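You operate a simulated robot arm through the tools that you are given. There is no shell and no other tool. Be economical: measure what you need, move in short steps, check, and stop when the job is done.

Carry out the task below with a simulated two-armed robot. There is one attempt and no reset: what you move stays moved.

Task
Take the dish cloth from the wall worktop surface and lay it out flat on the worktop end.

The check looks at the end state, three seconds after you hand in, the way a careful person would. Anything else that was tipped, shoved, dropped, spilled or broken makes it a failure. Flat cloth is picked up by pressing the open fingertips on it (5 to 10 N) and closing them slowly along it; thin cloth reads only 2 to 8 mm in the jaws.

Robot
Two 7-joint arms with two-finger parallel grippers on one trunk, on a base that drives. Base frame: it is fixed to the floor where the robot stands at the start and does not move with it; the origin is under the middle of the robot, x ahead of it, y to its left, z up. Lengths are in mm, angles in rad, forces in N, time in s.
The left shoulder is at the start at [50, 177, 1129], the right one opposite. Places, roughly: worktop end [-1200, -900, 900]. Payload 3.43 kg a hand.
The TCP of each hand is the grasp point between the finger pads, 34 mm short of the fingertips. In the tool frame z runs along the fingers and y along their closing line. Largest opening 128 mm; finger width 24, thickness 12; the body of the gripper, 48 by 130 mm, starts 96 mm behind the TCP.
Orientation is that of the tool frame in the base frame, as [roll, pitch, yaw] about the fixed x, y, z axes, in that order (R = Rz(yaw) Ry(pitch) Rx(roll)). With the fingers straight down and closing along the base's y, the tool's x points along the base's -x, its y along +y and its z along -z.

Tools
- The arms move only by the tool servo_tool. It takes "left_rows", "right_rows" or both (then of equal length, played together; a hand with none holds still); each is text: rows parted by semicolons, each of 7 numbers parted by spaces: the turn, a rotation vector about the tool's x, y, z in rad, then the shift along the tool's x, y, z in mm, then the closure in counts, from 0 (fully open) to 255 (shut). In form: wx wy wz tx ty tz hand; .... A call has 1 to 20 rows; each row is the pose to reach, as a shift and turn from the pose commanded when the call began, along the tool's axes at that moment. Each row takes 0.2 s and may step no farther than 50 mm and 0.15 rad from the row before; otherwise, or with a gripper value out of range, the whole call is refused. A pose out of reach is approached as far as the arm can. The call stops where the force on the tool passes 40 N (or 10 N more than at its start, if that is more) or the arm is blocked; 0.2 s more then pass. The fingers move at their own pace (about 108 mm/s each) and stop on an object; they squeeze with about 31 N. The grip force told is the motor's: it shows also when the fingers shut on nothing. Time passes only in rows, and 0.2 s behind the last, so rows that repeat a pose let the fingers close. It gives the time, the measured TCP pose, the force on the tool (base axes), the opening and the grip force at its end, in the units of the frame above (readings bear some noise).
- Cameras (640 x 400 px; columns grow to the right, rows downward): "scene" is now at [148.8, -3.8, 1293.8]; the picture's right is [-0.16, -0.99, 0.00], its down [-0.56, 0.09, -0.82] and it looks along [0.81, -0.13, -0.57] (base axes); focal length 252 px, centre (320, 200). "left" rides on the left gripper at [76, 11, -160] in its tool frame; the picture's right is [-0.15, 0.99, 0.00], its down [-0.88, -0.13, -0.46] and it looks along [-0.45, -0.07, 0.89] (tool axes); focal length 234 px, centre (320, 200). "right" rides on the right gripper at [76, -11, -160] in its tool frame; the picture's right is [0.15, 0.99, 0.00], its down [-0.88, 0.13, -0.46] and it looks along [-0.45, 0.07, 0.89] (tool axes); focal length 234 px, centre (320, 200). There is no depth. A picture from a camera that has moved, and an enlarged one, comes with that camera's place and axes in the base frame and with its lens. The place of the scene camera against the robot may be out by one fixed shift of up to 18 mm in any direction.
- capture(camera): a new picture of that camera. The clock stands still meanwhile.
- move_column(by): slides the trunk up (or, below 0, down) by that many mm; the arms and the scene camera ride with it, the base frame stays. It gives what a move gives, with no picture.
- steer(legs): drives the robot by 1 to 6 legs, each [ahead, turn to the left] in mm and rad, along the robot's own axes; the way and the turn of a leg run together, so that a leg with both is an arc; at most 1500 mm and 3.142 rad a leg. The arms and the cameras ride along, it lands a little off, and it stops where it bumps. It gives what a move gives.
- pan_tilt(pan, tilt): turns the head with the scene camera to pan (to the left, within 1.396 rad either way) and tilt (down, from -0.506 to 1.204), counted from straight ahead of the robot. It gives what a move gives.
- inspect(camera, box): a new picture of the part [left, top, right, bottom] of that camera's present view, enlarged. The clock stands still meanwhile.
- hand_in(): hands the job in; it is judged then, once.

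Work in short steps. Places have to be worked out from the pictures, the camera data and where the tool is seen: move nearer, look again, correct. Check each grasp and each placing, and mend what went wrong. You have 120 turns and 92 pictures in all, those below and enlarged ones among them. Open the grippers and draw the arms clear of the work before you hand the job in, unless the task says otherwise; then end with one line.

The tools are called after ">>>" by a JSON object that holds its "op" and its "data". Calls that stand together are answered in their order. servo_tool: Moves the arms, as the interface text tells. Its arguments: {"type":"object","properties":{"left_rows":{"type":"string"},"right_rows":{"type":"string"}},"required":[]} The other tools are called the same way: move_column (by) slides the trunk up or down; steer (legs) drives the base; pan_tilt (pan, tilt) turns the head that bears the scene camera; capture (camera) takes a picture; inspect (camera, box) takes an enlarged picture of a part of a camera's view; hand_in () hands the job in.

At the start:

```text
clock: 0.0
left_position: [349.8, 128.3, 1089.8]
left_ee_rot: [3.141, 0.0, -3.141]
left_contact_force: [-0.5, 0.8, 0.3]
left_gripper_width: 128.0
left_finger_force: 0.1
right_position: [401.4, -178.2, 1094.8]
right_ee_rot: [3.142, 0.001, -3.141]
right_contact_force: [0.1, -0.5, 0.5]
right_gripper_width: 128.1
right_finger_force: 0.1
trunk travel left (down, up): [-300.0, 101.0]
robot x, y, heading: [-0.3, 0.6, -0.001]
head pan, tilt: [-0.159, 0.604]
```

scene: 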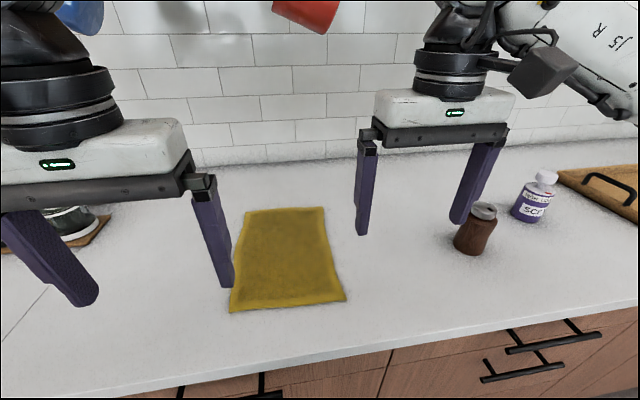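
right: 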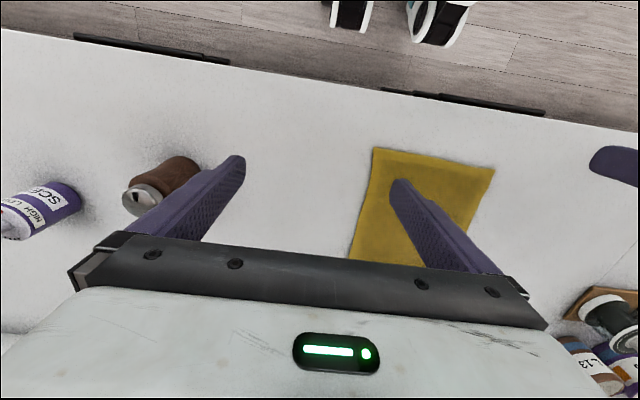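
left: 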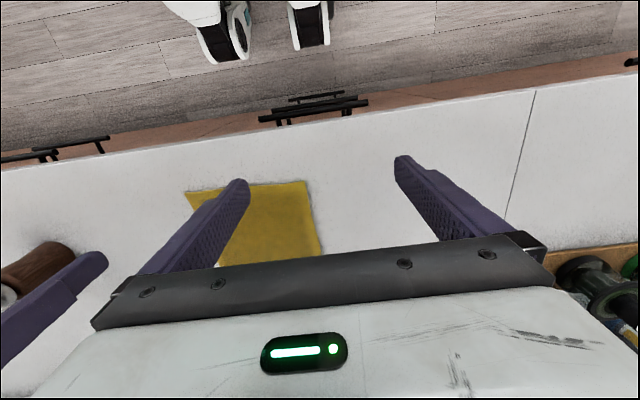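

The two wrist views disagree on where the cloth is unless the surface is at about z=910, not 863. On that basis the cloth spans roughly x 400–665, y -95..95. I'll bring both hands over its two near corners, staying high.

>>> {"op": "servo_tool", "data": {"left_rows": "0 0 0 -20 -15 0 60;0 0 0 -45 -35 10 120;0 0 0 -70.2 -54.3 30 195;0 0 0 -70.2 -54.3 60 195;0 0 0 -70.2 -54.3 80 195;0 0 0 -70.2 -54.3 80 195", "right_rows": "0 0 0 -5 30 0 60;0 0 0 -12 65 10 120;0 0 0 -18.6 104.2 30 195;0 0 0 -18.6 104.2 60 195;0 0 0 -18.6 104.2 84.8 195;0 0 0 -18.6 104.2 84.8 195"}}

>>> {"op": "capture", "data": {"camera": "left"}}

>>> {"op": "capture", "data": {"camera": "right"}}

>>> {"op": "capture", "data": {"camera": "scene"}}

```text
clock: 1.4
left_position: [420.8, 73.1, 1010.0]
left_ee_rot: [-3.141, -0.001, -3.141]
left_contact_force: [0.2, 0.5, 0.7]
left_gripper_width: 30.3
left_finger_force: 0.0
right_position: [421.4, -76.5, 1010.0]
right_ee_rot: [3.139, 0.0, -3.141]
right_contact_force: [-0.3, 0.5, -0.2]
right_gripper_width: 30.0
right_finger_force: 0.0
trunk travel left (down, up): [-300.0, 101.0]
robot x, y, heading: [-2.4, 2.5, -0.001]
head pan, tilt: [-0.159, 0.604]
```

```text
88 pictures are left
camera left: at [346.1, 85.4, 1170.0], right [0.15, 0.99, 0.0], down [0.88, -0.13, 0.46], along [0.45, -0.07, -0.89], focal length 234 px, centre (320, 200)
```

left: 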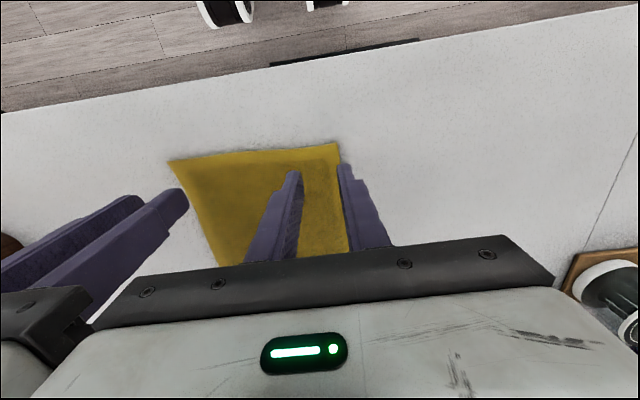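

```text
87 pictures are left
camera right: at [345.1, -87.8, 1170.1], right [-0.15, 0.99, 0.0], down [0.88, 0.13, 0.46], along [0.45, 0.07, -0.89], focal length 234 px, centre (320, 200)
```

right: 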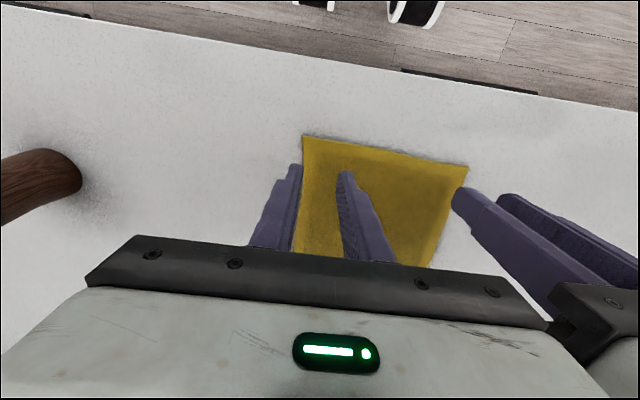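

```text
86 pictures are left
camera scene: at [148.7, -3.8, 1293.9], right [-0.16, -0.99, 0.0], down [-0.56, 0.09, -0.82], along [0.81, -0.13, -0.57], focal length 252 px, centre (320, 200)
```

scene: 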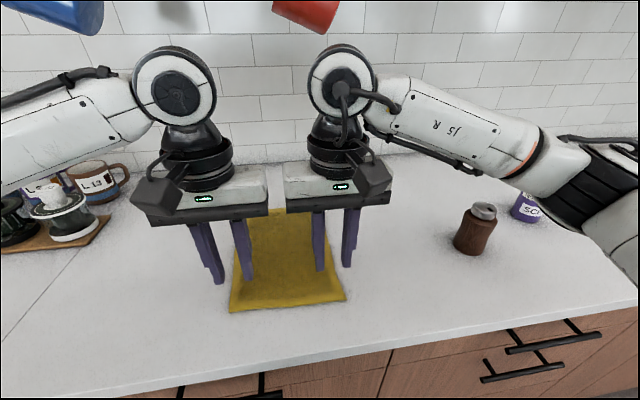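

Triangulating again gives the surface at about z=911 and the near corners at about (408, 95) and (400, -97). I'll narrow the opening a little, move slightly inward and go down to just above the surface.

>>> {"op": "servo_tool", "data": {"left_rows": "0 0 0 -3 -2 15 207;0 0 0 -3 -2 30 207;0 0 0 -3 -2 45 207;0 0 0 -3 -2 54 207;0 0 0 -3 -2 58 207", "right_rows": "0 0 0 0 2.5 15 207;0 0 0 0 2.5 30 207;0 0 0 0 2.5 45 207;0 0 0 0 2.5 54 207;0 0 0 0 2.5 58 207"}}

```text
clock: 2.6
left_position: [423.2, 70.3, 951.9]
left_ee_rot: [-3.141, 0.0, -3.14]
left_contact_force: [0.0, 0.0, 0.2]
left_gripper_width: 24.1
left_finger_force: 0.1
right_position: [420.6, -72.2, 951.5]
right_ee_rot: [3.139, 0.0, -3.14]
right_contact_force: [0.2, 0.8, -0.6]
right_gripper_width: 24.1
right_finger_force: 0.0
trunk travel left (down, up): [-300.0, 101.0]
robot x, y, heading: [0.1, 2.5, -0.001]
head pan, tilt: [-0.159, 0.604]
```

No contact yet, so I'll keep going down in small steps.

>>> {"op": "servo_tool", "data": {"left_rows": "0 0 0 0 0 2 207;0 0 0 0 0 4 207;0 0 0 0 0 5 207;0 0 0 0 0 6 207;0 0 0 0 0 6 207", "right_rows": "0 0 0 0 0 2 207;0 0 0 0 0 4 207;0 0 0 0 0 5 207;0 0 0 0 0 6 207;0 0 0 0 0 6 207"}}

>>> {"op": "inspect", "data": {"camera": "scene", "box": [160, 180, 400, 330]}}

```text
clock: 3.8
left_position: [421.8, 69.8, 947.7]
left_ee_rot: [3.142, 0.0, -3.142]
left_contact_force: [1.1, -0.3, 6.3]
left_gripper_width: 23.6
left_finger_force: 0.1
right_position: [420.6, -72.6, 947.1]
right_ee_rot: [3.14, 0.003, 3.142]
right_contact_force: [0.9, -1.8, 10.0]
right_gripper_width: 24.0
right_finger_force: 0.0
trunk travel left (down, up): [-300.0, 101.0]
robot x, y, heading: [-0.9, 2.8, 0.0]
head pan, tilt: [-0.159, 0.604]
```

```text
2.67 times, centred on (280, 255) of scene
camera zoom: at [147.9, -4.0, 1294.1], right [-0.16, -0.99, 0.0], down [-0.56, 0.09, -0.82], along [0.81, -0.13, -0.57], focal length 673 px, centre (427, 53)
```

zoom: 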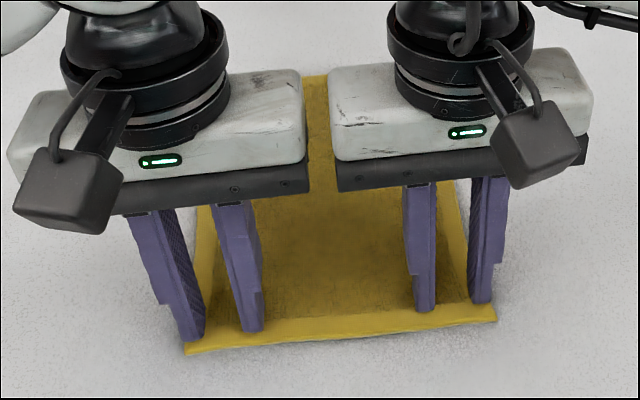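

Contact on both hands at 6 and 10 N, with all four fingertips on the cloth. Closing slowly now.

>>> {"op": "servo_tool", "data": {"left_rows": "0 0 0 0 0 0.5 211;0 0 0 0 0 0.5 215;0 0 0 0 0 0.5 219;0 0 0 0 0 0.5 223;0 0 0 0 0 0.5 227;0 0 0 0 0 0.5 231;0 0 0 0 0 0.5 236;0 0 0 0 0 0.5 241;0 0 0 0 0 0.5 246;0 0 0 0 0 0.5 251;0 0 0 0 0 0 255;0 0 0 0 0 0 255;0 0 0 0 0 0 255", "right_rows": "0 0 0 0 0 0 211;0 0 0 0 0 0 215;0 0 0 0 0 0 219;0 0 0 0 0 0 223;0 0 0 0 0 0 227;0 0 0 0 0 0 231;0 0 0 0 0 0 236;0 0 0 0 0 0 241;0 0 0 0 0 0 246;0 0 0 0 0 0 251;0 0 0 0 0 0 255;0 0 0 0 0 0 255;0 0 0 0 0 0 255"}}

>>> {"op": "inspect", "data": {"camera": "scene", "box": [160, 180, 400, 330]}}

```text
clock: 6.6
left_position: [422.4, 70.6, 946.1]
left_ee_rot: [-3.14, 0.001, 3.14]
left_contact_force: [0.3, -7.9, 14.6]
left_gripper_width: 2.9
left_finger_force: 31.3
right_position: [419.6, -71.6, 947.1]
right_ee_rot: [3.14, 0.002, -3.141]
right_contact_force: [-0.2, 7.9, 11.4]
right_gripper_width: 2.9
right_finger_force: 30.8
trunk travel left (down, up): [-300.0, 101.0]
robot x, y, heading: [1.6, -1.0, 0.0]
head pan, tilt: [-0.159, 0.604]
```

```text
2.67 times, centred on (280, 255) of scene
camera zoom: at [146.9, -3.8, 1294.2], right [-0.16, -0.99, 0.0], down [-0.56, 0.09, -0.82], along [0.81, -0.13, -0.57], focal length 673 px, centre (427, 53)
```

zoom: 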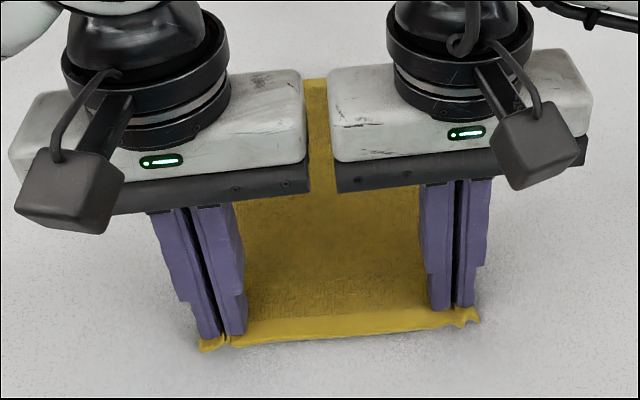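

Both jaws read 2.9 mm with the cloth visibly pinched. Lifting slowly, straight up.

>>> {"op": "servo_tool", "data": {"left_rows": "0 0 0 0 0 -10 255;0 0 0 0 0 -25 255;0 0 0 0 0 -45 255;0 0 0 0 0 -65 255;0 0 0 0 0 -85 255;0 0 0 0 0 -105 255;0 0 0 0 0 -125 255;0 0 0 0 0 -145 255;0 0 0 0 0 -160 255;0 0 0 0 0 -170 255", "right_rows": "0 0 0 0 0 -10 255;0 0 0 0 0 -25 255;0 0 0 0 0 -45 255;0 0 0 0 0 -65 255;0 0 0 0 0 -85 255;0 0 0 0 0 -105 255;0 0 0 0 0 -125 255;0 0 0 0 0 -145 255;0 0 0 0 0 -160 255;0 0 0 0 0 -170 255"}}

>>> {"op": "move_column", "data": {"by": 98}}

>>> {"op": "capture", "data": {"camera": "scene"}}

```text
clock: 8.8
left_position: [423.4, 72.2, 1116.1]
left_ee_rot: [-3.141, 0.0, 3.141]
left_contact_force: [-0.2, -5.6, -0.3]
left_gripper_width: 2.5
left_finger_force: 30.9
right_position: [421.1, -70.7, 1116.9]
right_ee_rot: [-3.14, 0.0, -3.141]
right_contact_force: [-0.5, 6.6, -0.1]
right_gripper_width: 3.2
right_finger_force: 30.9
trunk travel left (down, up): [-300.0, 101.0]
robot x, y, heading: [0.2, -4.0, 0.001]
head pan, tilt: [-0.159, 0.604]
```

```text
clock: 10.1
left_position: [423.9, 70.6, 1213.0]
left_ee_rot: [3.141, -0.001, 3.14]
left_contact_force: [0.9, -6.7, 0.2]
left_gripper_width: 2.4
left_finger_force: 31.0
right_position: [422.0, -70.4, 1213.2]
right_ee_rot: [3.141, -0.001, -3.141]
right_contact_force: [-0.9, 5.2, -0.5]
right_gripper_width: 3.1
right_finger_force: 31.1
trunk travel left (down, up): [-398.0, 3.0]
robot x, y, heading: [-0.9, -3.7, 0.001]
head pan, tilt: [-0.159, 0.604]
```

```text
83 pictures are left
camera scene: at [149.0, -3.8, 1391.8], right [-0.16, -0.99, 0.0], down [-0.56, 0.09, -0.82], along [0.81, -0.13, -0.57], focal length 252 px, centre (320, 200)
```

scene: 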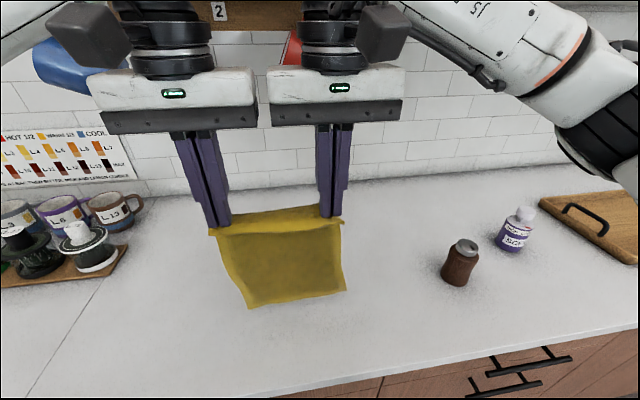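

The cloth is held and clear of the counter. Next I'll look around for the worktop end.

>>> {"op": "steer", "data": {"legs": [[-300, 0]]}}

>>> {"op": "pan_tilt", "data": {"pan": -1.39, "tilt": 0.4}}

>>> {"op": "capture", "data": {"camera": "scene"}}

```text
clock: 12.2
left_position: [119.8, 71.7, 1214.5]
left_ee_rot: [3.142, 0.001, 3.14]
left_contact_force: [-0.4, -6.3, -0.4]
left_gripper_width: 2.5
left_finger_force: 30.6
right_position: [118.0, -70.1, 1214.5]
right_ee_rot: [3.14, 0.0, 3.14]
right_contact_force: [-0.3, 5.6, 0.0]
right_gripper_width: 3.2
right_finger_force: 31.3
trunk travel left (down, up): [-398.0, 3.0]
robot x, y, heading: [-304.5, 0.9, 0.002]
head pan, tilt: [-0.159, 0.604]
```

```text
clock: 13.6
left_position: [119.8, 72.8, 1213.5]
left_ee_rot: [3.141, -0.002, -3.14]
left_contact_force: [-0.6, -5.4, -0.1]
left_gripper_width: 2.2
left_finger_force: 30.9
right_position: [118.6, -70.1, 1214.1]
right_ee_rot: [3.139, 0.001, -3.141]
right_contact_force: [-0.2, 5.8, -0.9]
right_gripper_width: 2.9
right_finger_force: 30.8
trunk travel left (down, up): [-398.0, 3.0]
robot x, y, heading: [-303.9, -1.1, 0.003]
head pan, tilt: [-1.389, 0.4]
```

```text
82 pictures are left
camera scene: at [-225.2, -81.0, 1410.3], right [-0.98, -0.18, 0.0], down [-0.07, 0.38, -0.92], along [0.17, -0.91, -0.39], focal length 252 px, centre (320, 200)
```

scene: 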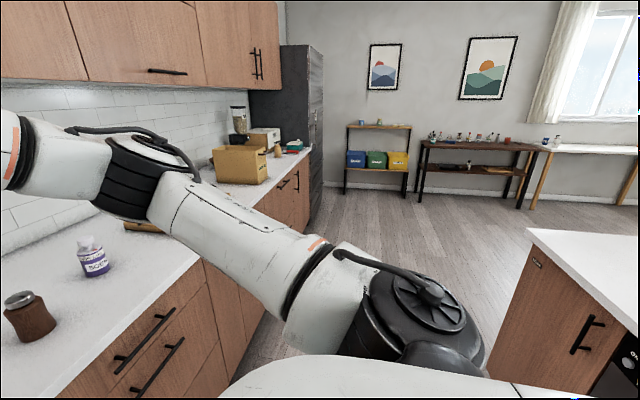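

The island corner shows at about (-878, -1104), and the island runs towards +y from there. I'll turn right in the aisle and look at its top.

>>> {"op": "steer", "data": {"legs": [[0, -1.571]]}}

>>> {"op": "pan_tilt", "data": {"pan": -0.9, "tilt": 0.45}}

>>> {"op": "capture", "data": {"camera": "scene"}}

```text
clock: 17.8
left_position: [-231.7, -424.8, 1212.3]
left_ee_rot: [3.141, 0.001, 1.572]
left_contact_force: [-6.5, 0.5, 0.3]
left_gripper_width: 1.8
left_finger_force: 30.8
right_position: [-372.6, -420.9, 1213.9]
right_ee_rot: [3.139, 0.0, 1.573]
right_contact_force: [6.5, 1.1, -0.4]
right_gripper_width: 2.6
right_finger_force: 31.0
trunk travel left (down, up): [-398.0, 3.0]
robot x, y, heading: [-303.3, 2.2, -1.565]
head pan, tilt: [-1.389, 0.4]
```

```text
clock: 18.8
left_position: [-231.4, -423.9, 1213.4]
left_ee_rot: [-3.139, 0.0, 1.57]
left_contact_force: [-5.8, -0.5, 0.0]
left_gripper_width: 1.7
left_finger_force: 31.0
right_position: [-373.4, -422.1, 1213.7]
right_ee_rot: [3.137, 0.0, 1.572]
right_contact_force: [5.0, 0.7, 0.4]
right_gripper_width: 2.7
right_finger_force: 30.7
trunk travel left (down, up): [-398.0, 3.0]
robot x, y, heading: [-302.4, 1.9, -1.574]
head pan, tilt: [-0.901, 0.45]
```

```text
81 pictures are left
camera scene: at [-383.9, -117.0, 1405.7], right [-0.62, 0.78, 0.0], down [0.34, 0.27, -0.9], along [-0.71, -0.56, -0.44], focal length 252 px, centre (320, 200)
```

scene: 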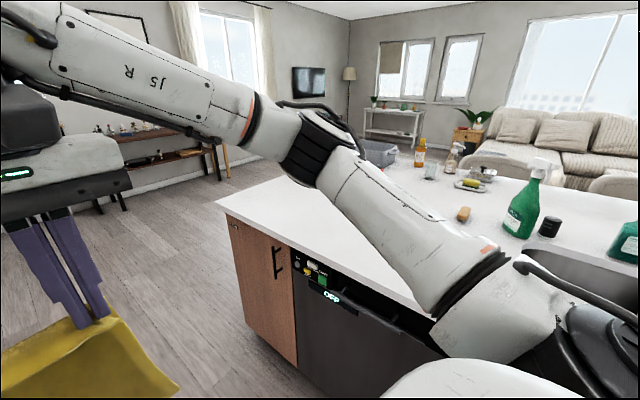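

The left jaw reading is creeping down (1.7 mm) under about 6 N of sideways tension. I'll ease the hands toward each other a little, then check the hold.

>>> {"op": "servo_tool", "data": {"left_rows": "0 0 0 0 -2 0 255;0 0 0 0 -4 0 255;0 0 0 0 -4 0 255", "right_rows": "0 0 0 0 2 0 255;0 0 0 0 4 0 255;0 0 0 0 4 0 255"}}

>>> {"op": "pan_tilt", "data": {"pan": 0, "tilt": 0.6}}

>>> {"op": "capture", "data": {"camera": "scene"}}

```text
clock: 19.6
left_position: [-234.5, -424.1, 1213.0]
left_ee_rot: [-3.14, 0.0, 1.572]
left_contact_force: [-1.0, 0.2, 0.2]
left_gripper_width: 1.7
left_finger_force: 31.3
right_position: [-370.5, -422.0, 1214.0]
right_ee_rot: [3.141, 0.002, 1.57]
right_contact_force: [0.9, -0.5, -1.1]
right_gripper_width: 2.5
right_finger_force: 31.1
trunk travel left (down, up): [-398.0, 3.0]
robot x, y, heading: [-302.6, -6.6, -1.57]
head pan, tilt: [-0.901, 0.45]
```

```text
clock: 20.8
left_position: [-235.6, -422.7, 1213.0]
left_ee_rot: [-3.142, 0.001, 1.571]
left_contact_force: [-0.2, 0.0, -0.6]
left_gripper_width: 2.0
left_finger_force: 30.9
right_position: [-370.3, -421.6, 1214.0]
right_ee_rot: [3.139, 0.0, 1.573]
right_contact_force: [-0.3, 0.0, 0.0]
right_gripper_width: 2.7
right_finger_force: 31.2
trunk travel left (down, up): [-398.0, 3.0]
robot x, y, heading: [-305.1, -1.5, -1.574]
head pan, tilt: [0.0, 0.6]
```

```text
80 pictures are left
camera scene: at [-311.9, -148.3, 1392.1], right [-1.0, 0.0, 0.0], down [0.0, 0.56, -0.83], along [0.0, -0.83, -0.56], focal length 252 px, centre (320, 200)
```

scene: 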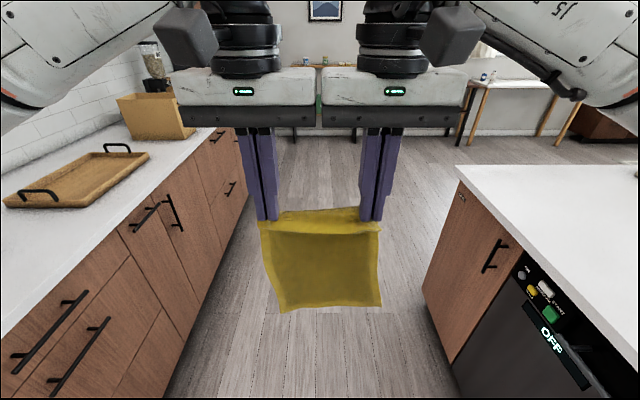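

The cloth hangs securely by both corners, and the tension is now relaxed. I'll drive down the aisle past the island's end and look at its top.

>>> {"op": "steer", "data": {"legs": [[1000, 0], [600, 0]]}}

>>> {"op": "pan_tilt", "data": {"pan": -1.39, "tilt": 0.4}}

>>> {"op": "capture", "data": {"camera": "scene"}}

```text
clock: 29.0
left_position: [-236.4, -2049.7, 1213.3]
left_ee_rot: [3.141, 0.0, 1.568]
left_contact_force: [-0.1, -0.1, -0.5]
left_gripper_width: 1.9
left_finger_force: 31.2
right_position: [-372.1, -2047.9, 1214.4]
right_ee_rot: [3.14, 0.0, 1.568]
right_contact_force: [0.5, 0.1, 0.0]
right_gripper_width: 2.8
right_finger_force: 31.1
trunk travel left (down, up): [-398.0, 3.0]
robot x, y, heading: [-302.5, -1628.0, -1.574]
head pan, tilt: [0.0, 0.6]
```

```text
clock: 30.6
left_position: [-237.1, -2049.5, 1213.3]
left_ee_rot: [-3.141, -0.001, 1.567]
left_contact_force: [-0.4, 0.0, -0.9]
left_gripper_width: 1.8
left_finger_force: 30.8
right_position: [-371.1, -2045.2, 1213.8]
right_ee_rot: [3.14, 0.0, 1.566]
right_contact_force: [-0.4, 0.1, 0.1]
right_gripper_width: 2.9
right_finger_force: 31.1
trunk travel left (down, up): [-398.0, 3.0]
robot x, y, heading: [-307.7, -1625.3, -1.576]
head pan, tilt: [-1.389, 0.4]
```

```text
79 pictures are left
camera scene: at [-403.6, -1701.4, 1410.3], right [-0.18, 0.98, 0.0], down [0.38, 0.07, -0.92], along [-0.91, -0.16, -0.39], focal length 252 px, centre (320, 200)
```

scene: 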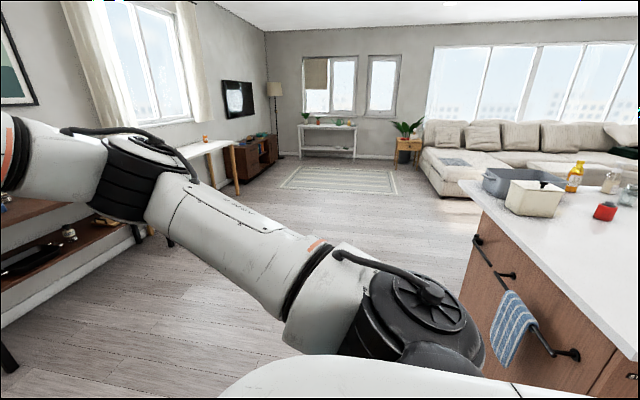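

The island end has a bin, a white box and a red item on its far side. I'll turn to face -x and get a full view.

>>> {"op": "steer", "data": {"legs": [[0, -1.571]]}}

>>> {"op": "pan_tilt", "data": {"pan": -0.75, "tilt": 0.4}}

>>> {"op": "capture", "data": {"camera": "scene"}}

```text
clock: 34.8
left_position: [-726.7, -1700.8, 1213.7]
left_ee_rot: [-3.141, 0.0, 0.016]
left_contact_force: [-0.3, -0.1, -0.2]
left_gripper_width: 1.8
left_finger_force: 31.1
right_position: [-725.6, -1566.2, 1213.9]
right_ee_rot: [3.139, 0.0, 0.018]
right_contact_force: [-1.2, -0.4, -0.1]
right_gripper_width: 2.5
right_finger_force: 30.7
trunk travel left (down, up): [-398.0, 3.0]
robot x, y, heading: [-302.1, -1623.8, -3.126]
head pan, tilt: [-1.389, 0.4]
```

```text
clock: 35.8
left_position: [-725.7, -1700.2, 1213.7]
left_ee_rot: [3.141, 0.0, 0.016]
left_contact_force: [0.7, 0.6, 0.2]
left_gripper_width: 1.7
left_finger_force: 30.8
right_position: [-725.4, -1565.4, 1214.5]
right_ee_rot: [3.141, 0.001, 0.017]
right_contact_force: [-0.8, -0.2, -1.4]
right_gripper_width: 2.6
right_finger_force: 31.2
trunk travel left (down, up): [-398.0, 3.0]
robot x, y, heading: [-306.7, -1625.5, -3.131]
head pan, tilt: [-0.75, 0.4]
```

```text
78 pictures are left
camera scene: at [-451.0, -1554.1, 1410.4], right [0.67, 0.74, 0.0], down [0.29, -0.26, -0.92], along [-0.68, 0.62, -0.39], focal length 252 px, centre (320, 200)
```

scene: 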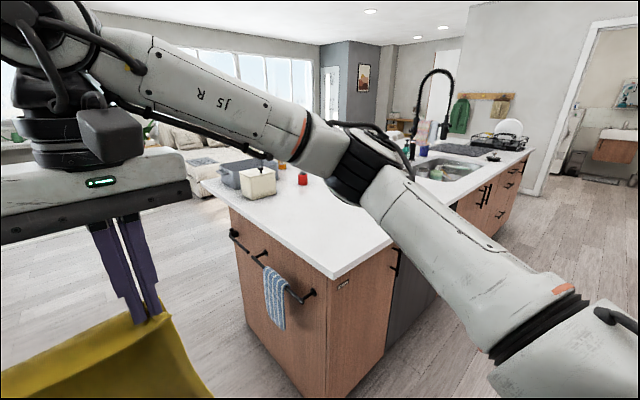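

The island top spans x -1984..-861 with its end edge at y≈-1115. The region x -1500..-880, y -1100..-650 is free. I'll drive to x≈-1200 and turn to face +y toward the end.

>>> {"op": "steer", "data": {"legs": [[895, 0], [0, -1.581]]}}

>>> {"op": "pan_tilt", "data": {"pan": 0, "tilt": 0.5}}

>>> {"op": "capture", "data": {"camera": "scene"}}

```text
clock: 44.4
left_position: [-1279.8, -1219.7, 1212.7]
left_ee_rot: [-3.141, -0.002, -1.562]
left_contact_force: [-0.2, -0.1, 0.8]
left_gripper_width: 1.7
left_finger_force: 30.9
right_position: [-1145.1, -1221.9, 1214.3]
right_ee_rot: [3.14, 0.001, -1.562]
right_contact_force: [-0.3, -0.4, 0.3]
right_gripper_width: 2.5
right_finger_force: 31.1
trunk travel left (down, up): [-398.0, 3.0]
robot x, y, heading: [-1210.5, -1643.6, 1.58]
head pan, tilt: [-0.75, 0.4]
```

```text
clock: 45.5
left_position: [-1279.7, -1218.7, 1212.9]
left_ee_rot: [-3.141, 0.001, -1.564]
left_contact_force: [-0.7, 0.4, 0.0]
left_gripper_width: 1.8
left_finger_force: 31.2
right_position: [-1144.9, -1221.4, 1214.4]
right_ee_rot: [3.138, -0.001, -1.564]
right_contact_force: [0.3, 0.3, -0.5]
right_gripper_width: 2.5
right_finger_force: 30.9
trunk travel left (down, up): [-398.0, 3.0]
robot x, y, heading: [-1207.0, -1642.9, 1.581]
head pan, tilt: [0.0, 0.499]
```

```text
77 pictures are left
camera scene: at [-1217.9, -1472.3, 1401.2], right [1.0, 0.01, 0.0], down [0.0, -0.48, -0.88], along [-0.01, 0.88, -0.48], focal length 252 px, centre (320, 200)
```

scene: 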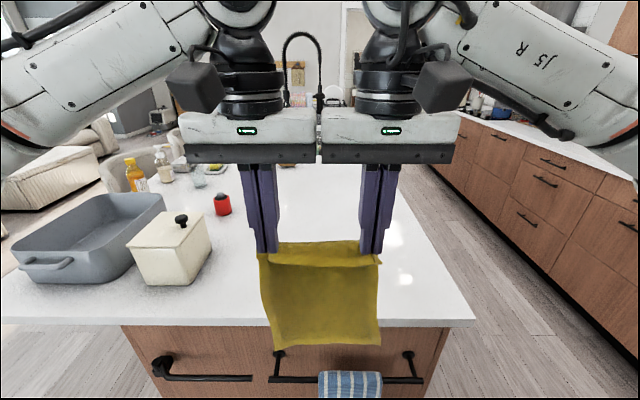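

The region ahead is clear: the white box ends at x≈-1507 and the cloth is centred at x≈-1212. The base front is only about 150 mm ahead of the axis, so I can drive 210 mm closer without touching the towel rail.

>>> {"op": "steer", "data": {"legs": [[210, -0.01]]}}

>>> {"op": "servo_tool", "data": {"left_rows": "0 0 0 -30 0 0 255;0 0 0 -60 0 0 255;0 0 0 -90 0 0 255;0 0 0 -120 0 0 255;0 0 0 -150 0 0 255;0 0 0 -180 0 0 255;0 0 0 -200 0 0 255;0 0 0 -210 0 0 255;0 0 0 -210 0 0 255;0 0 0 -210 0 0 255", "right_rows": "0 0 0 -30 0 0 255;0 0 0 -60 0 0 255;0 0 0 -90 0 0 255;0 0 0 -120 0 0 255;0 0 0 -150 0 0 255;0 0 0 -180 0 0 255;0 0 0 -200 0 0 255;0 0 0 -210 0 0 255;0 0 0 -210 0 0 255;0 0 0 -210 0 0 255"}}

>>> {"op": "capture", "data": {"camera": "scene"}}

```text
clock: 47.1
left_position: [-1278.4, -1014.1, 1213.6]
left_ee_rot: [-3.141, -0.001, -1.568]
left_contact_force: [0.6, -0.3, 0.3]
left_gripper_width: 1.6
left_finger_force: 31.0
right_position: [-1143.4, -1016.1, 1214.6]
right_ee_rot: [3.139, 0.0, -1.567]
right_contact_force: [0.3, 0.7, 0.2]
right_gripper_width: 2.4
right_finger_force: 31.2
trunk travel left (down, up): [-398.0, 3.0]
robot x, y, heading: [-1210.3, -1440.5, 1.577]
head pan, tilt: [0.0, 0.499]
```

```text
clock: 48.5
left_position: [-1278.5, -847.8, 1215.7]
left_ee_rot: [3.125, 0.018, -1.583]
left_contact_force: [-2.3, -0.5, -0.3]
left_gripper_width: 1.8
left_finger_force: 31.1
left hand out of reach, approached as far as the arm can: row 6
right_position: [-1143.0, -852.9, 1214.0]
right_ee_rot: [-3.131, -0.001, -1.559]
right_contact_force: [1.6, -0.6, 0.8]
right_gripper_width: 2.3
right_finger_force: 30.6
right hand out of reach, approached as far as the arm can: row 6
trunk travel left (down, up): [-398.0, 3.0]
robot x, y, heading: [-1208.6, -1437.1, 1.574]
head pan, tilt: [0.0, 0.499]
stopped in row 6 (left hand): the force on the tool passed its limit (the readings are from after the stop); the commanded pose is now the measured one
```

```text
76 pictures are left
camera scene: at [-1218.1, -1267.4, 1401.3], right [1.0, 0.0, 0.0], down [0.0, -0.48, -0.88], along [0.0, 0.88, -0.48], focal length 252 px, centre (320, 200)
```

scene: 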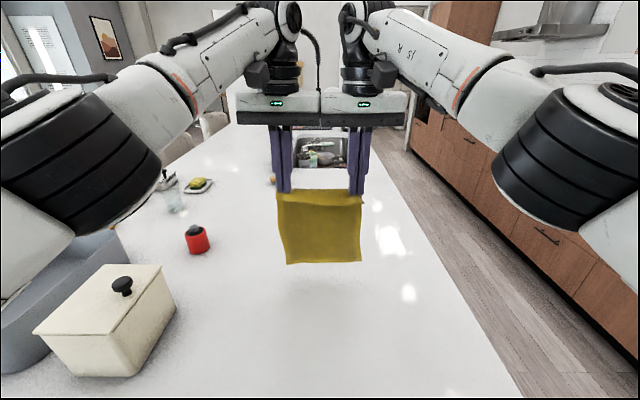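

Both hands are at their reach limit, y≈-850, with the cloth over the end. I'll zoom in on how the cloth hangs before lowering.

>>> {"op": "inspect", "data": {"camera": "scene", "box": [240, 160, 400, 280]}}

>>> {"op": "capture", "data": {"camera": "left"}}

>>> {"op": "capture", "data": {"camera": "right"}}

```text
3.33 times, centred on (320, 220) of scene
camera zoom: at [-1218.1, -1267.4, 1401.3], right [1.0, 0.0, 0.0], down [0.0, -0.48, -0.88], along [0.0, 0.88, -0.48], focal length 842 px, centre (320, 133)
```

zoom: 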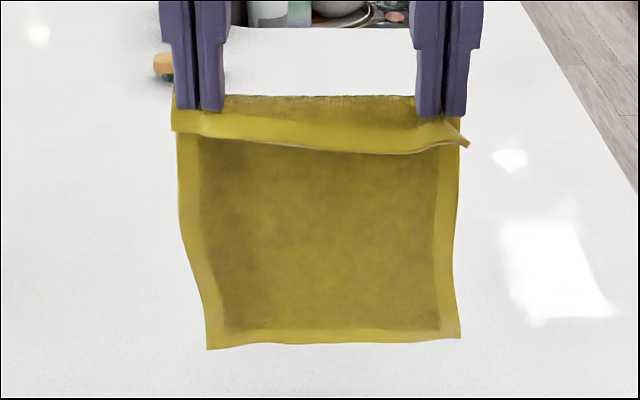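

```text
74 pictures are left
camera left: at [-1286.9, -925.8, 1374.9], right [-0.99, 0.16, 0.02], down [0.15, 0.87, 0.47], along [0.06, 0.47, -0.88], focal length 234 px, centre (320, 200)
```

left: 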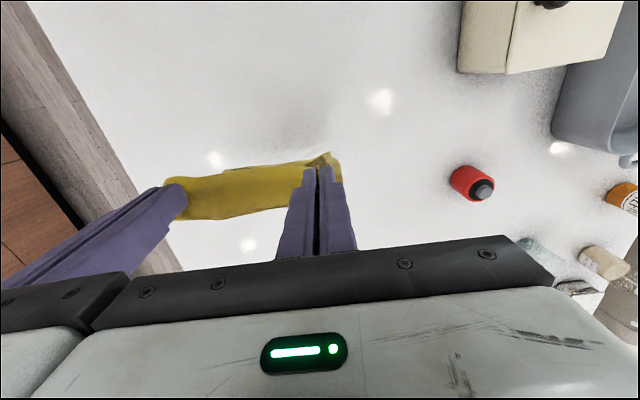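

```text
73 pictures are left
camera right: at [-1133.9, -928.4, 1374.3], right [-0.99, -0.16, -0.01], down [-0.15, 0.88, 0.45], along [-0.06, 0.45, -0.89], focal length 234 px, centre (320, 200)
```

right: 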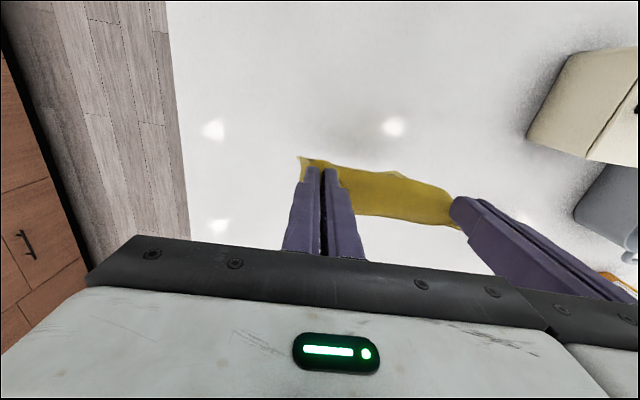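

A small hem lip folds toward the robot at the grip line. Pulling back toward the robot while lowering will open it out the right way. I want more margin from the island edge, so I'll creep 60 mm closer, which still leaves the base clear of the rail.

>>> {"op": "steer", "data": {"legs": [[60, 0]]}}

>>> {"op": "servo_tool", "data": {"left_rows": "0 0 0 0 0 8 255;0 0 0 -5 0 18 255;0 0 0 -10 0 28 255;0 0 0 -10 0 28 255", "right_rows": "0 0 0 0 0 8 255;0 0 0 -5 0 18 255;0 0 0 -10 0 28 255;0 0 0 -10 0 28 255"}}

>>> {"op": "capture", "data": {"camera": "scene"}}

```text
clock: 49.6
left_position: [-1278.2, -792.2, 1215.3]
left_ee_rot: [3.124, 0.018, -1.583]
left_contact_force: [-0.5, -1.1, 1.3]
left_gripper_width: 1.8
left_finger_force: 30.8
right_position: [-1143.7, -797.4, 1213.8]
right_ee_rot: [-3.131, -0.001, -1.558]
right_contact_force: [-0.5, -0.4, 0.1]
right_gripper_width: 2.6
right_finger_force: 31.5
trunk travel left (down, up): [-398.0, 3.0]
robot x, y, heading: [-1208.7, -1385.5, 1.574]
head pan, tilt: [0.0, 0.499]
stopped in leg 1: the robot was blocked; the commanded pose is now the measured one
```

```text
clock: 50.6
left_position: [-1277.9, -781.6, 1186.0]
left_ee_rot: [3.123, 0.018, -1.583]
left_contact_force: [0.3, 0.6, 0.1]
left_gripper_width: 1.9
left_finger_force: 31.2
right_position: [-1144.5, -786.0, 1183.7]
right_ee_rot: [-3.131, -0.001, -1.559]
right_contact_force: [0.0, 0.0, 0.2]
right_gripper_width: 2.5
right_finger_force: 30.4
trunk travel left (down, up): [-398.0, 3.0]
robot x, y, heading: [-1207.2, -1383.4, 1.571]
head pan, tilt: [0.0, 0.499]
```

```text
72 pictures are left
camera scene: at [-1218.3, -1211.6, 1401.3], right [1.0, 0.0, 0.0], down [0.0, -0.48, -0.88], along [0.0, 0.88, -0.48], focal length 252 px, centre (320, 200)
```

scene: 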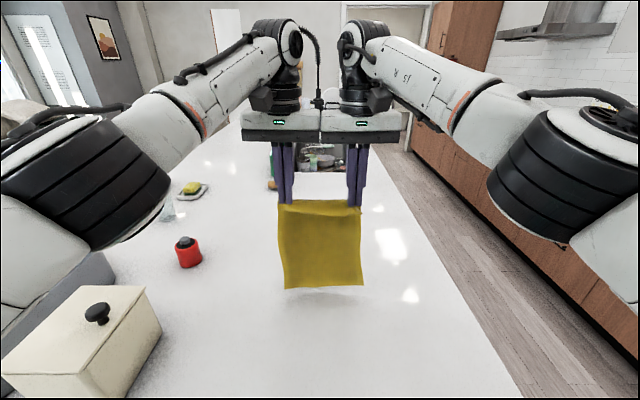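

The base bumped lightly after about 52 mm, so I'll back off 15 mm. The hem hangs about 15 mm above the surface with roughly 224 mm of cloth below the fingertips.

>>> {"op": "steer", "data": {"legs": [[-15, 0]]}}

>>> {"op": "servo_tool", "data": {"left_rows": "0 0 0 0 0 5 255;0 0 0 0 0 10 255;0 0 0 0 0 15 255;0 0 0 0 0 15 255;0 0 0 0 0 15 255", "right_rows": "0 0 0 0 0 4 255;0 0 0 0 0 8 255;0 0 0 0 0 13 255;0 0 0 0 0 13 255;0 0 0 0 0 13 255"}}

>>> {"op": "capture", "data": {"camera": "scene"}}

```text
clock: 51.4
left_position: [-1279.2, -795.1, 1186.4]
left_ee_rot: [3.123, 0.017, -1.584]
left_contact_force: [0.7, 0.1, 1.1]
left_gripper_width: 1.8
left_finger_force: 31.4
right_position: [-1144.4, -800.9, 1184.3]
right_ee_rot: [-3.13, 0.0, -1.559]
right_contact_force: [-0.3, 0.2, -0.5]
right_gripper_width: 2.6
right_finger_force: 31.5
trunk travel left (down, up): [-398.0, 3.0]
robot x, y, heading: [-1210.7, -1396.1, 1.576]
head pan, tilt: [0.0, 0.499]
```

```text
clock: 52.6
left_position: [-1278.5, -795.5, 1170.6]
left_ee_rot: [3.124, 0.016, -1.582]
left_contact_force: [0.3, -0.3, -0.3]
left_gripper_width: 1.7
left_finger_force: 30.9
right_position: [-1143.6, -800.2, 1171.6]
right_ee_rot: [-3.132, 0.0, -1.558]
right_contact_force: [1.3, 0.0, -0.4]
right_gripper_width: 2.8
right_finger_force: 30.5
trunk travel left (down, up): [-398.0, 3.0]
robot x, y, heading: [-1207.2, -1393.6, 1.573]
head pan, tilt: [0.0, 0.499]
```

```text
71 pictures are left
camera scene: at [-1218.3, -1225.8, 1401.2], right [1.0, 0.0, 0.0], down [0.0, -0.48, -0.88], along [0.0, 0.88, -0.48], focal length 252 px, centre (320, 200)
```

scene: 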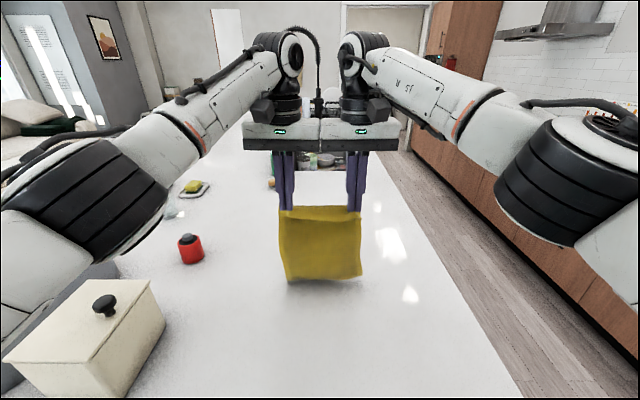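

The hem is on the surface at y≈-770. I'll begin the arc: hands back toward the robot and down, keeping a touch of slack.

>>> {"op": "servo_tool", "data": {"left_rows": "0 0 0 20 -0.3 3 255;0 0 0 40 -0.6 6 255;0 0 0 60 -1 13 255;0 0 0 78 -1.3 20 255;0 0 0 97 -1.7 28 255;0 0 0 114 -2 38 255;0 0 0 131 -2.5 50 255;0 0 0 147 -2.9 61.5 255;0 0 0 161 -3.3 74 255;0 0 0 175 -3.7 88 255;0 0 0 175 -3.7 88 255", "right_rows": "0 0 0 20 0.3 3 255;0 0 0 39 0.6 7 255;0 0 0 58 0.8 14 255;0 0 0 76 1.1 22 255;0 0 0 94 1.4 31 255;0 0 0 111 1.7 41 255;0 0 0 127 2 53 255;0 0 0 143 2.4 65 255;0 0 0 157 2.7 78 255;0 0 0 170 3 92 255;0 0 0 170 3 92 255"}}

>>> {"op": "capture", "data": {"camera": "scene"}}

```text
clock: 55.0
left_position: [-1280.6, -968.8, 1080.0]
left_ee_rot: [3.125, 0.017, -1.582]
left_contact_force: [0.1, 0.2, 0.5]
left_gripper_width: 1.8
left_finger_force: 30.9
right_position: [-1144.2, -971.2, 1079.1]
right_ee_rot: [-3.133, 0.0, -1.558]
right_contact_force: [-1.1, -0.5, -0.2]
right_gripper_width: 2.6
right_finger_force: 30.9
trunk travel left (down, up): [-398.0, 3.0]
robot x, y, heading: [-1206.6, -1393.5, 1.576]
head pan, tilt: [0.0, 0.499]
```

```text
70 pictures are left
camera scene: at [-1218.3, -1225.9, 1401.2], right [1.0, 0.0, 0.0], down [0.0, -0.48, -0.88], along [0.0, 0.88, -0.48], focal length 252 px, centre (320, 200)
```

scene: 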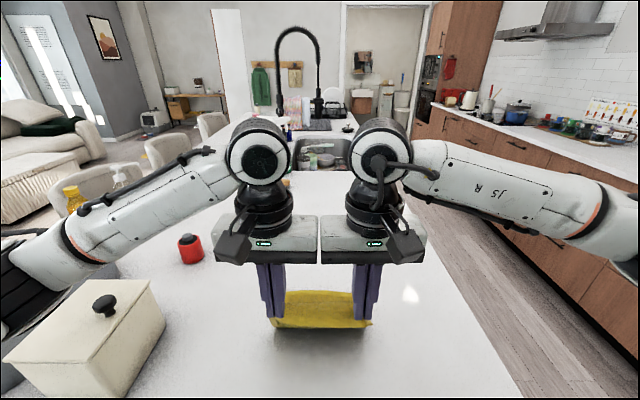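

The scene view is blocked by the hands, so I'll check the wrist cameras.

>>> {"op": "capture", "data": {"camera": "left"}}

>>> {"op": "inspect", "data": {"camera": "scene", "box": [220, 240, 420, 365]}}

```text
69 pictures are left
camera left: at [-1288.8, -1046.5, 1237.7], right [-0.99, 0.16, 0.02], down [0.15, 0.87, 0.47], along [0.06, 0.47, -0.88], focal length 234 px, centre (320, 200)
```

left: 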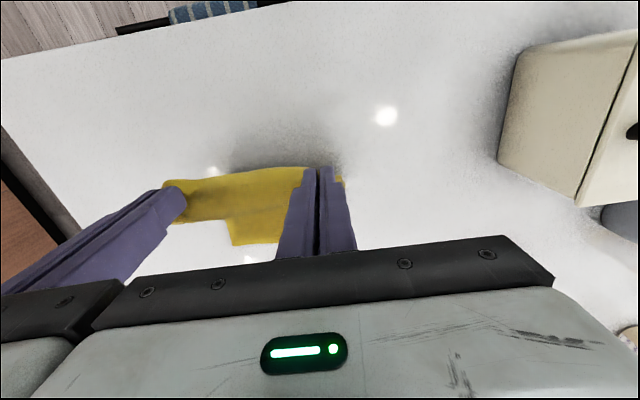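

```text
3.20 times, centred on (320, 302) of scene
camera zoom: at [-1218.3, -1225.9, 1401.2], right [1.0, 0.0, 0.0], down [0.0, -0.48, -0.88], along [0.0, 0.88, -0.48], focal length 808 px, centre (320, -128)
```

zoom: 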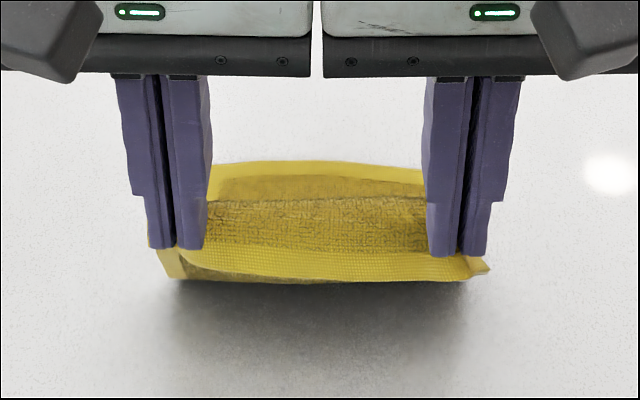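

The far hem rests at y≈-805 and is barely dragging, with a little slack left. I'll finish the arc down to just above the surface.

>>> {"op": "servo_tool", "data": {"left_rows": "0 0 0 12 -0.4 15 255;0 0 0 22 -0.8 30 255;0 0 0 32 -1.2 46 255;0 0 0 40 -1.6 62 255;0 0 0 47 -2 79 255;0 0 0 52 -2.4 96 255;0 0 0 57 -2.7 112 255;0 0 0 61 -3 125 255;0 0 0 61 -3 125 255", "right_rows": "0 0 0 12 0.2 15 255;0 0 0 22 0.5 30 255;0 0 0 31 0.8 46 255;0 0 0 39 1.1 63 255;0 0 0 46 1.4 80 255;0 0 0 51 1.6 97 255;0 0 0 55 1.8 113 255;0 0 0 59 2 126 255;0 0 0 59 2 126 255"}}

>>> {"op": "capture", "data": {"camera": "scene"}}

>>> {"op": "capture", "data": {"camera": "left"}}

```text
clock: 57.0
left_position: [-1279.6, -1029.0, 953.1]
left_ee_rot: [3.124, 0.018, -1.582]
left_contact_force: [-0.3, 0.2, -0.2]
left_gripper_width: 1.8
left_finger_force: 30.7
right_position: [-1143.9, -1030.5, 952.9]
right_ee_rot: [-3.131, -0.001, -1.559]
right_contact_force: [-0.8, -0.3, 0.8]
right_gripper_width: 2.3
right_finger_force: 31.5
trunk travel left (down, up): [-398.0, 3.0]
robot x, y, heading: [-1210.0, -1396.6, 1.575]
head pan, tilt: [0.0, 0.499]
```

```text
67 pictures are left
camera scene: at [-1218.4, -1226.0, 1401.2], right [1.0, 0.0, 0.0], down [0.0, -0.48, -0.88], along [0.0, 0.88, -0.48], focal length 252 px, centre (320, 200)
```

scene: 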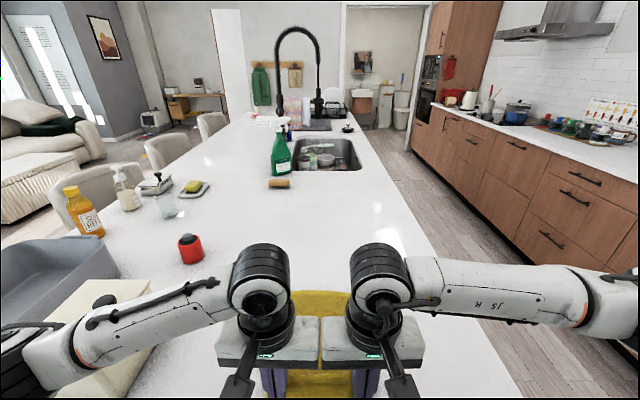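

```text
66 pictures are left
camera left: at [-1287.4, -1106.2, 1112.0], right [-0.99, 0.16, 0.02], down [0.15, 0.87, 0.47], along [0.06, 0.47, -0.88], focal length 234 px, centre (320, 200)
```

left: 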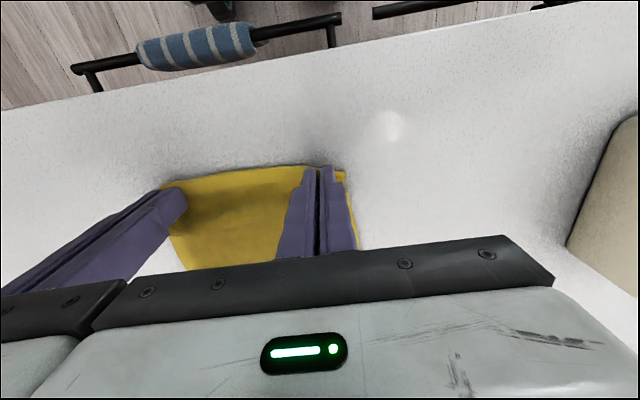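

The cloth is laid out behind the grip line. I'll lower the last few mm, pull back slightly and spread the hands gently to take out slack.

>>> {"op": "servo_tool", "data": {"left_rows": "0 0 0 4 1 2 255;0 0 0 8 2 4 255;0 0 0 12 3 4 255;0 0 0 16 3.5 4 255;0 0 0 16 3.5 4 255", "right_rows": "0 0 0 4 -1 2 255;0 0 0 8 -2 4 255;0 0 0 12 -3 4 255;0 0 0 16 -3.5 4 255;0 0 0 16 -3.5 4 255"}}

>>> {"op": "capture", "data": {"camera": "left"}}

>>> {"op": "capture", "data": {"camera": "right"}}

```text
clock: 58.2
left_position: [-1281.4, -1044.4, 950.6]
left_ee_rot: [3.125, 0.017, -1.583]
left_contact_force: [6.5, 0.3, 1.1]
left_gripper_width: 1.8
left_finger_force: 31.1
right_position: [-1139.9, -1046.6, 950.6]
right_ee_rot: [-3.133, 0.0, -1.558]
right_contact_force: [-6.7, 1.6, 8.0]
right_gripper_width: 2.6
right_finger_force: 30.6
trunk travel left (down, up): [-398.0, 3.0]
robot x, y, heading: [-1210.4, -1396.6, 1.567]
head pan, tilt: [0.0, 0.499]
```

```text
65 pictures are left
camera left: at [-1291.2, -1122.6, 1109.2], right [-0.99, 0.16, 0.02], down [0.15, 0.87, 0.47], along [0.06, 0.47, -0.88], focal length 234 px, centre (320, 200)
```

left: 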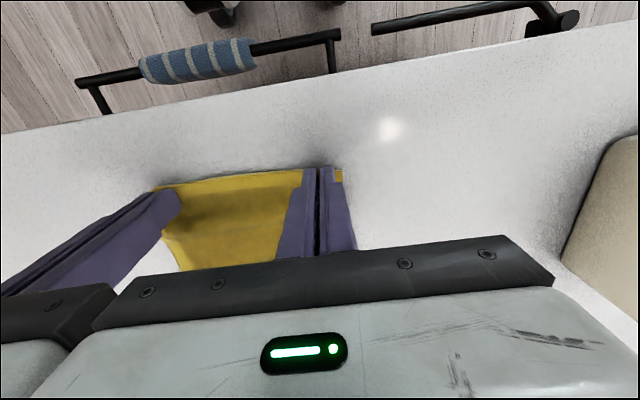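

```text
64 pictures are left
camera right: at [-1130.0, -1121.7, 1109.3], right [-0.99, -0.16, -0.01], down [-0.15, 0.88, 0.45], along [-0.06, 0.45, -0.89], focal length 234 px, centre (320, 200)
```

right: 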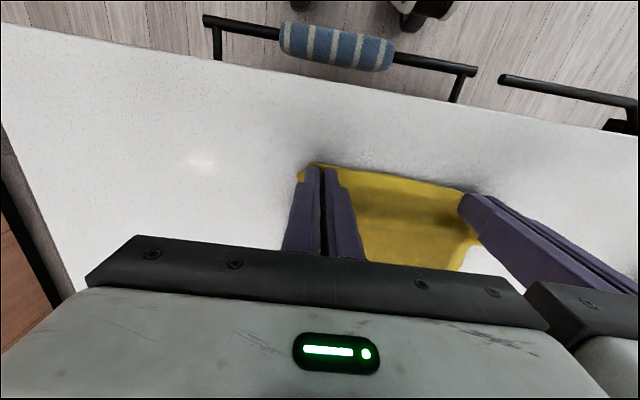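

The cloth is taut between the hands at 6.5 N and the fingertips are touching down. I'll open slowly with light pressure so the gathered cloth spreads back out.

>>> {"op": "servo_tool", "data": {"left_rows": "0 0 0 0 0 1 252;0 0 0 0 0 1.5 248;0 0 0 0 0 1.5 244;0 0 0 0 0 1.5 240;0 0 0 0 0 1.5 236;0 0 0 0 0 1.5 232;0 0 0 0 0 1.5 228;0 0 0 0 0 1.5 224;0 0 0 0 0 1.5 220;0 0 0 0 0 1.5 216;0 0 0 0 0 1.5 212;0 0 0 0 0 1.5 208;0 0 0 0 0 1.5 208", "right_rows": "0 0 0 0 0 0 252;0 0 0 0 0 0 248;0 0 0 0 0 0 244;0 0 0 0 0 0 240;0 0 0 0 0 0 236;0 0 0 0 0 0 232;0 0 0 0 0 0 228;0 0 0 0 0 0 224;0 0 0 0 0 0 220;0 0 0 0 0 0 216;0 0 0 0 0 0 212;0 0 0 0 0 0 208;0 0 0 0 0 0 208"}}

>>> {"op": "capture", "data": {"camera": "left"}}

>>> {"op": "capture", "data": {"camera": "right"}}

```text
clock: 61.0
left_position: [-1282.2, -1045.6, 948.8]
left_ee_rot: [3.123, 0.018, -1.583]
left_contact_force: [-0.2, 0.2, -0.1]
left_gripper_width: 23.5
left_finger_force: 0.1
right_position: [-1138.9, -1045.7, 949.4]
right_ee_rot: [-3.132, -0.001, -1.559]
right_contact_force: [0.3, -0.2, 0.2]
right_gripper_width: 23.5
right_finger_force: 0.0
trunk travel left (down, up): [-398.0, 3.0]
robot x, y, heading: [-1206.7, -1399.0, 1.572]
head pan, tilt: [0.0, 0.499]
```

```text
63 pictures are left
camera left: at [-1291.1, -1122.4, 1107.7], right [-0.99, 0.16, 0.02], down [0.15, 0.87, 0.47], along [0.06, 0.47, -0.88], focal length 234 px, centre (320, 200)
```

left: 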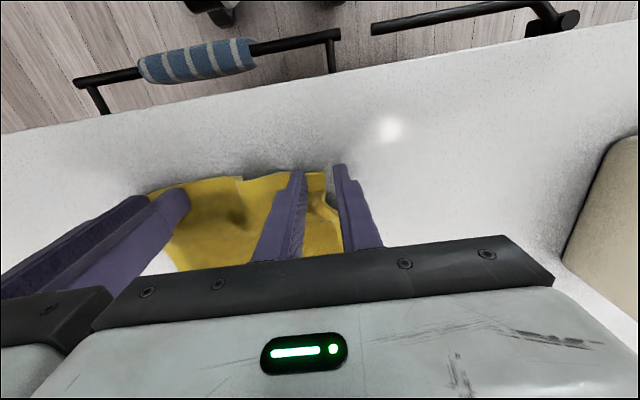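

```text
62 pictures are left
camera right: at [-1129.7, -1121.4, 1109.1], right [-0.99, -0.16, -0.01], down [-0.15, 0.88, 0.45], along [-0.06, 0.45, -0.89], focal length 234 px, centre (320, 200)
```

right: 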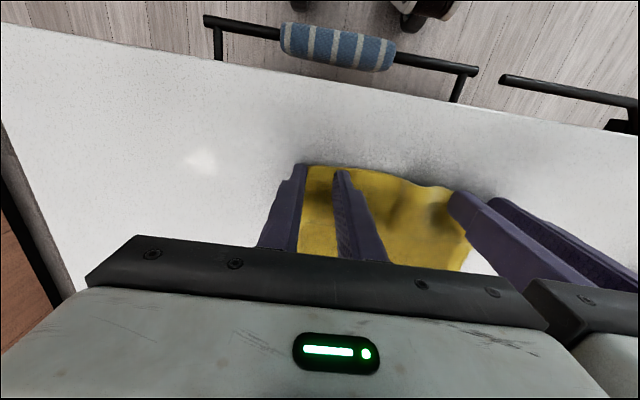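

The jaws have released with the cloth on the surface and some small ripples. I'll raise the hands straight up and apart to look at it.

>>> {"op": "servo_tool", "data": {"left_rows": "0 0 0 0 0 -10 200;0 0 0 0 0 -30 200;0 0 0 0 0 -60 200;0 0 0 0 0 -100 200;0 0 0 0 20 -140 200;0 0 0 0 50 -180 200;0 0 0 0 80 -210 200;0 0 0 0 110 -230 200;0 0 0 0 130 -230 200", "right_rows": "0 0 0 0 0 -10 200;0 0 0 0 0 -30 200;0 0 0 0 0 -60 200;0 0 0 0 0 -100 200;0 0 0 0 -20 -140 200;0 0 0 0 -50 -180 200;0 0 0 0 -80 -210 200;0 0 0 0 -110 -230 200;0 0 0 0 -130 -230 200"}}

>>> {"op": "pan_tilt", "data": {"pan": 0, "tilt": 0.85}}

>>> {"op": "capture", "data": {"camera": "scene"}}

```text
clock: 63.0
left_position: [-1410.3, -1046.3, 1182.0]
left_ee_rot: [3.124, 0.017, -1.585]
left_contact_force: [-0.4, 0.2, -0.5]
left_gripper_width: 27.8
left_finger_force: 0.1
right_position: [-1012.5, -1045.4, 1181.9]
right_ee_rot: [-3.131, 0.0, -1.559]
right_contact_force: [-0.4, 0.1, -1.3]
right_gripper_width: 27.8
right_finger_force: 0.1
trunk travel left (down, up): [-398.0, 3.0]
robot x, y, heading: [-1206.4, -1397.9, 1.574]
head pan, tilt: [0.0, 0.499]
```

```text
clock: 63.8
left_position: [-1409.1, -1046.7, 1180.0]
left_ee_rot: [3.124, 0.018, -1.583]
left_contact_force: [0.5, -0.4, -0.3]
left_gripper_width: 27.5
left_finger_force: 0.0
right_position: [-1013.1, -1044.5, 1181.1]
right_ee_rot: [-3.13, -0.001, -1.559]
right_contact_force: [-0.5, -0.5, -0.1]
right_gripper_width: 27.3
right_finger_force: 0.1
trunk travel left (down, up): [-398.0, 3.0]
robot x, y, heading: [-1209.5, -1399.2, 1.572]
head pan, tilt: [0.0, 0.85]
```

```text
61 pictures are left
camera scene: at [-1218.3, -1238.8, 1371.3], right [1.0, 0.0, 0.0], down [0.0, -0.75, -0.66], along [0.0, 0.66, -0.75], focal length 252 px, centre (320, 200)
```

scene: 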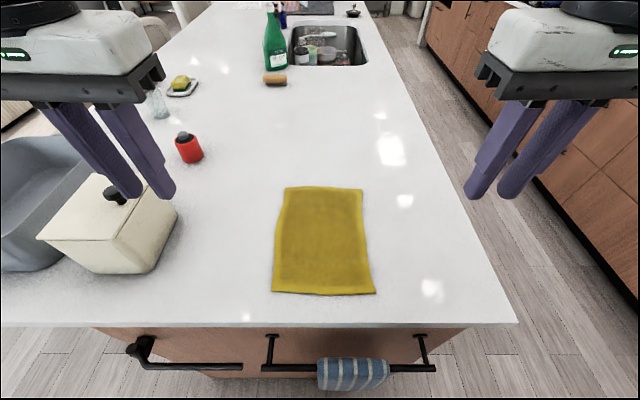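

The cloth lies open on the worktop end and nothing else has been disturbed. I'll zoom in to check how flat it is.

>>> {"op": "inspect", "data": {"camera": "scene", "box": [240, 170, 410, 310]}}

```text
2.86 times, centred on (325, 240) of scene
camera zoom: at [-1218.3, -1238.8, 1371.3], right [1.0, 0.0, 0.0], down [0.0, -0.75, -0.66], along [0.0, 0.66, -0.75], focal length 722 px, centre (306, 86)
```

zoom: 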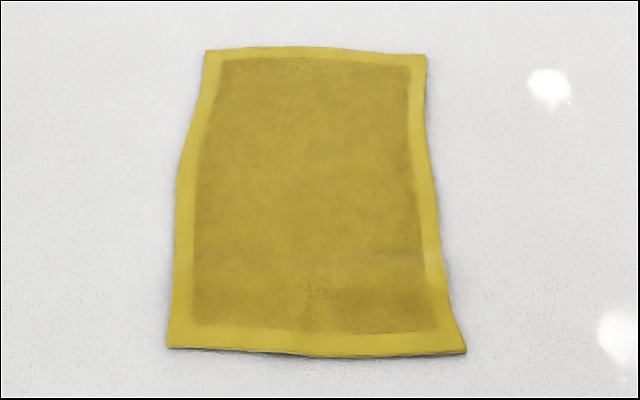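

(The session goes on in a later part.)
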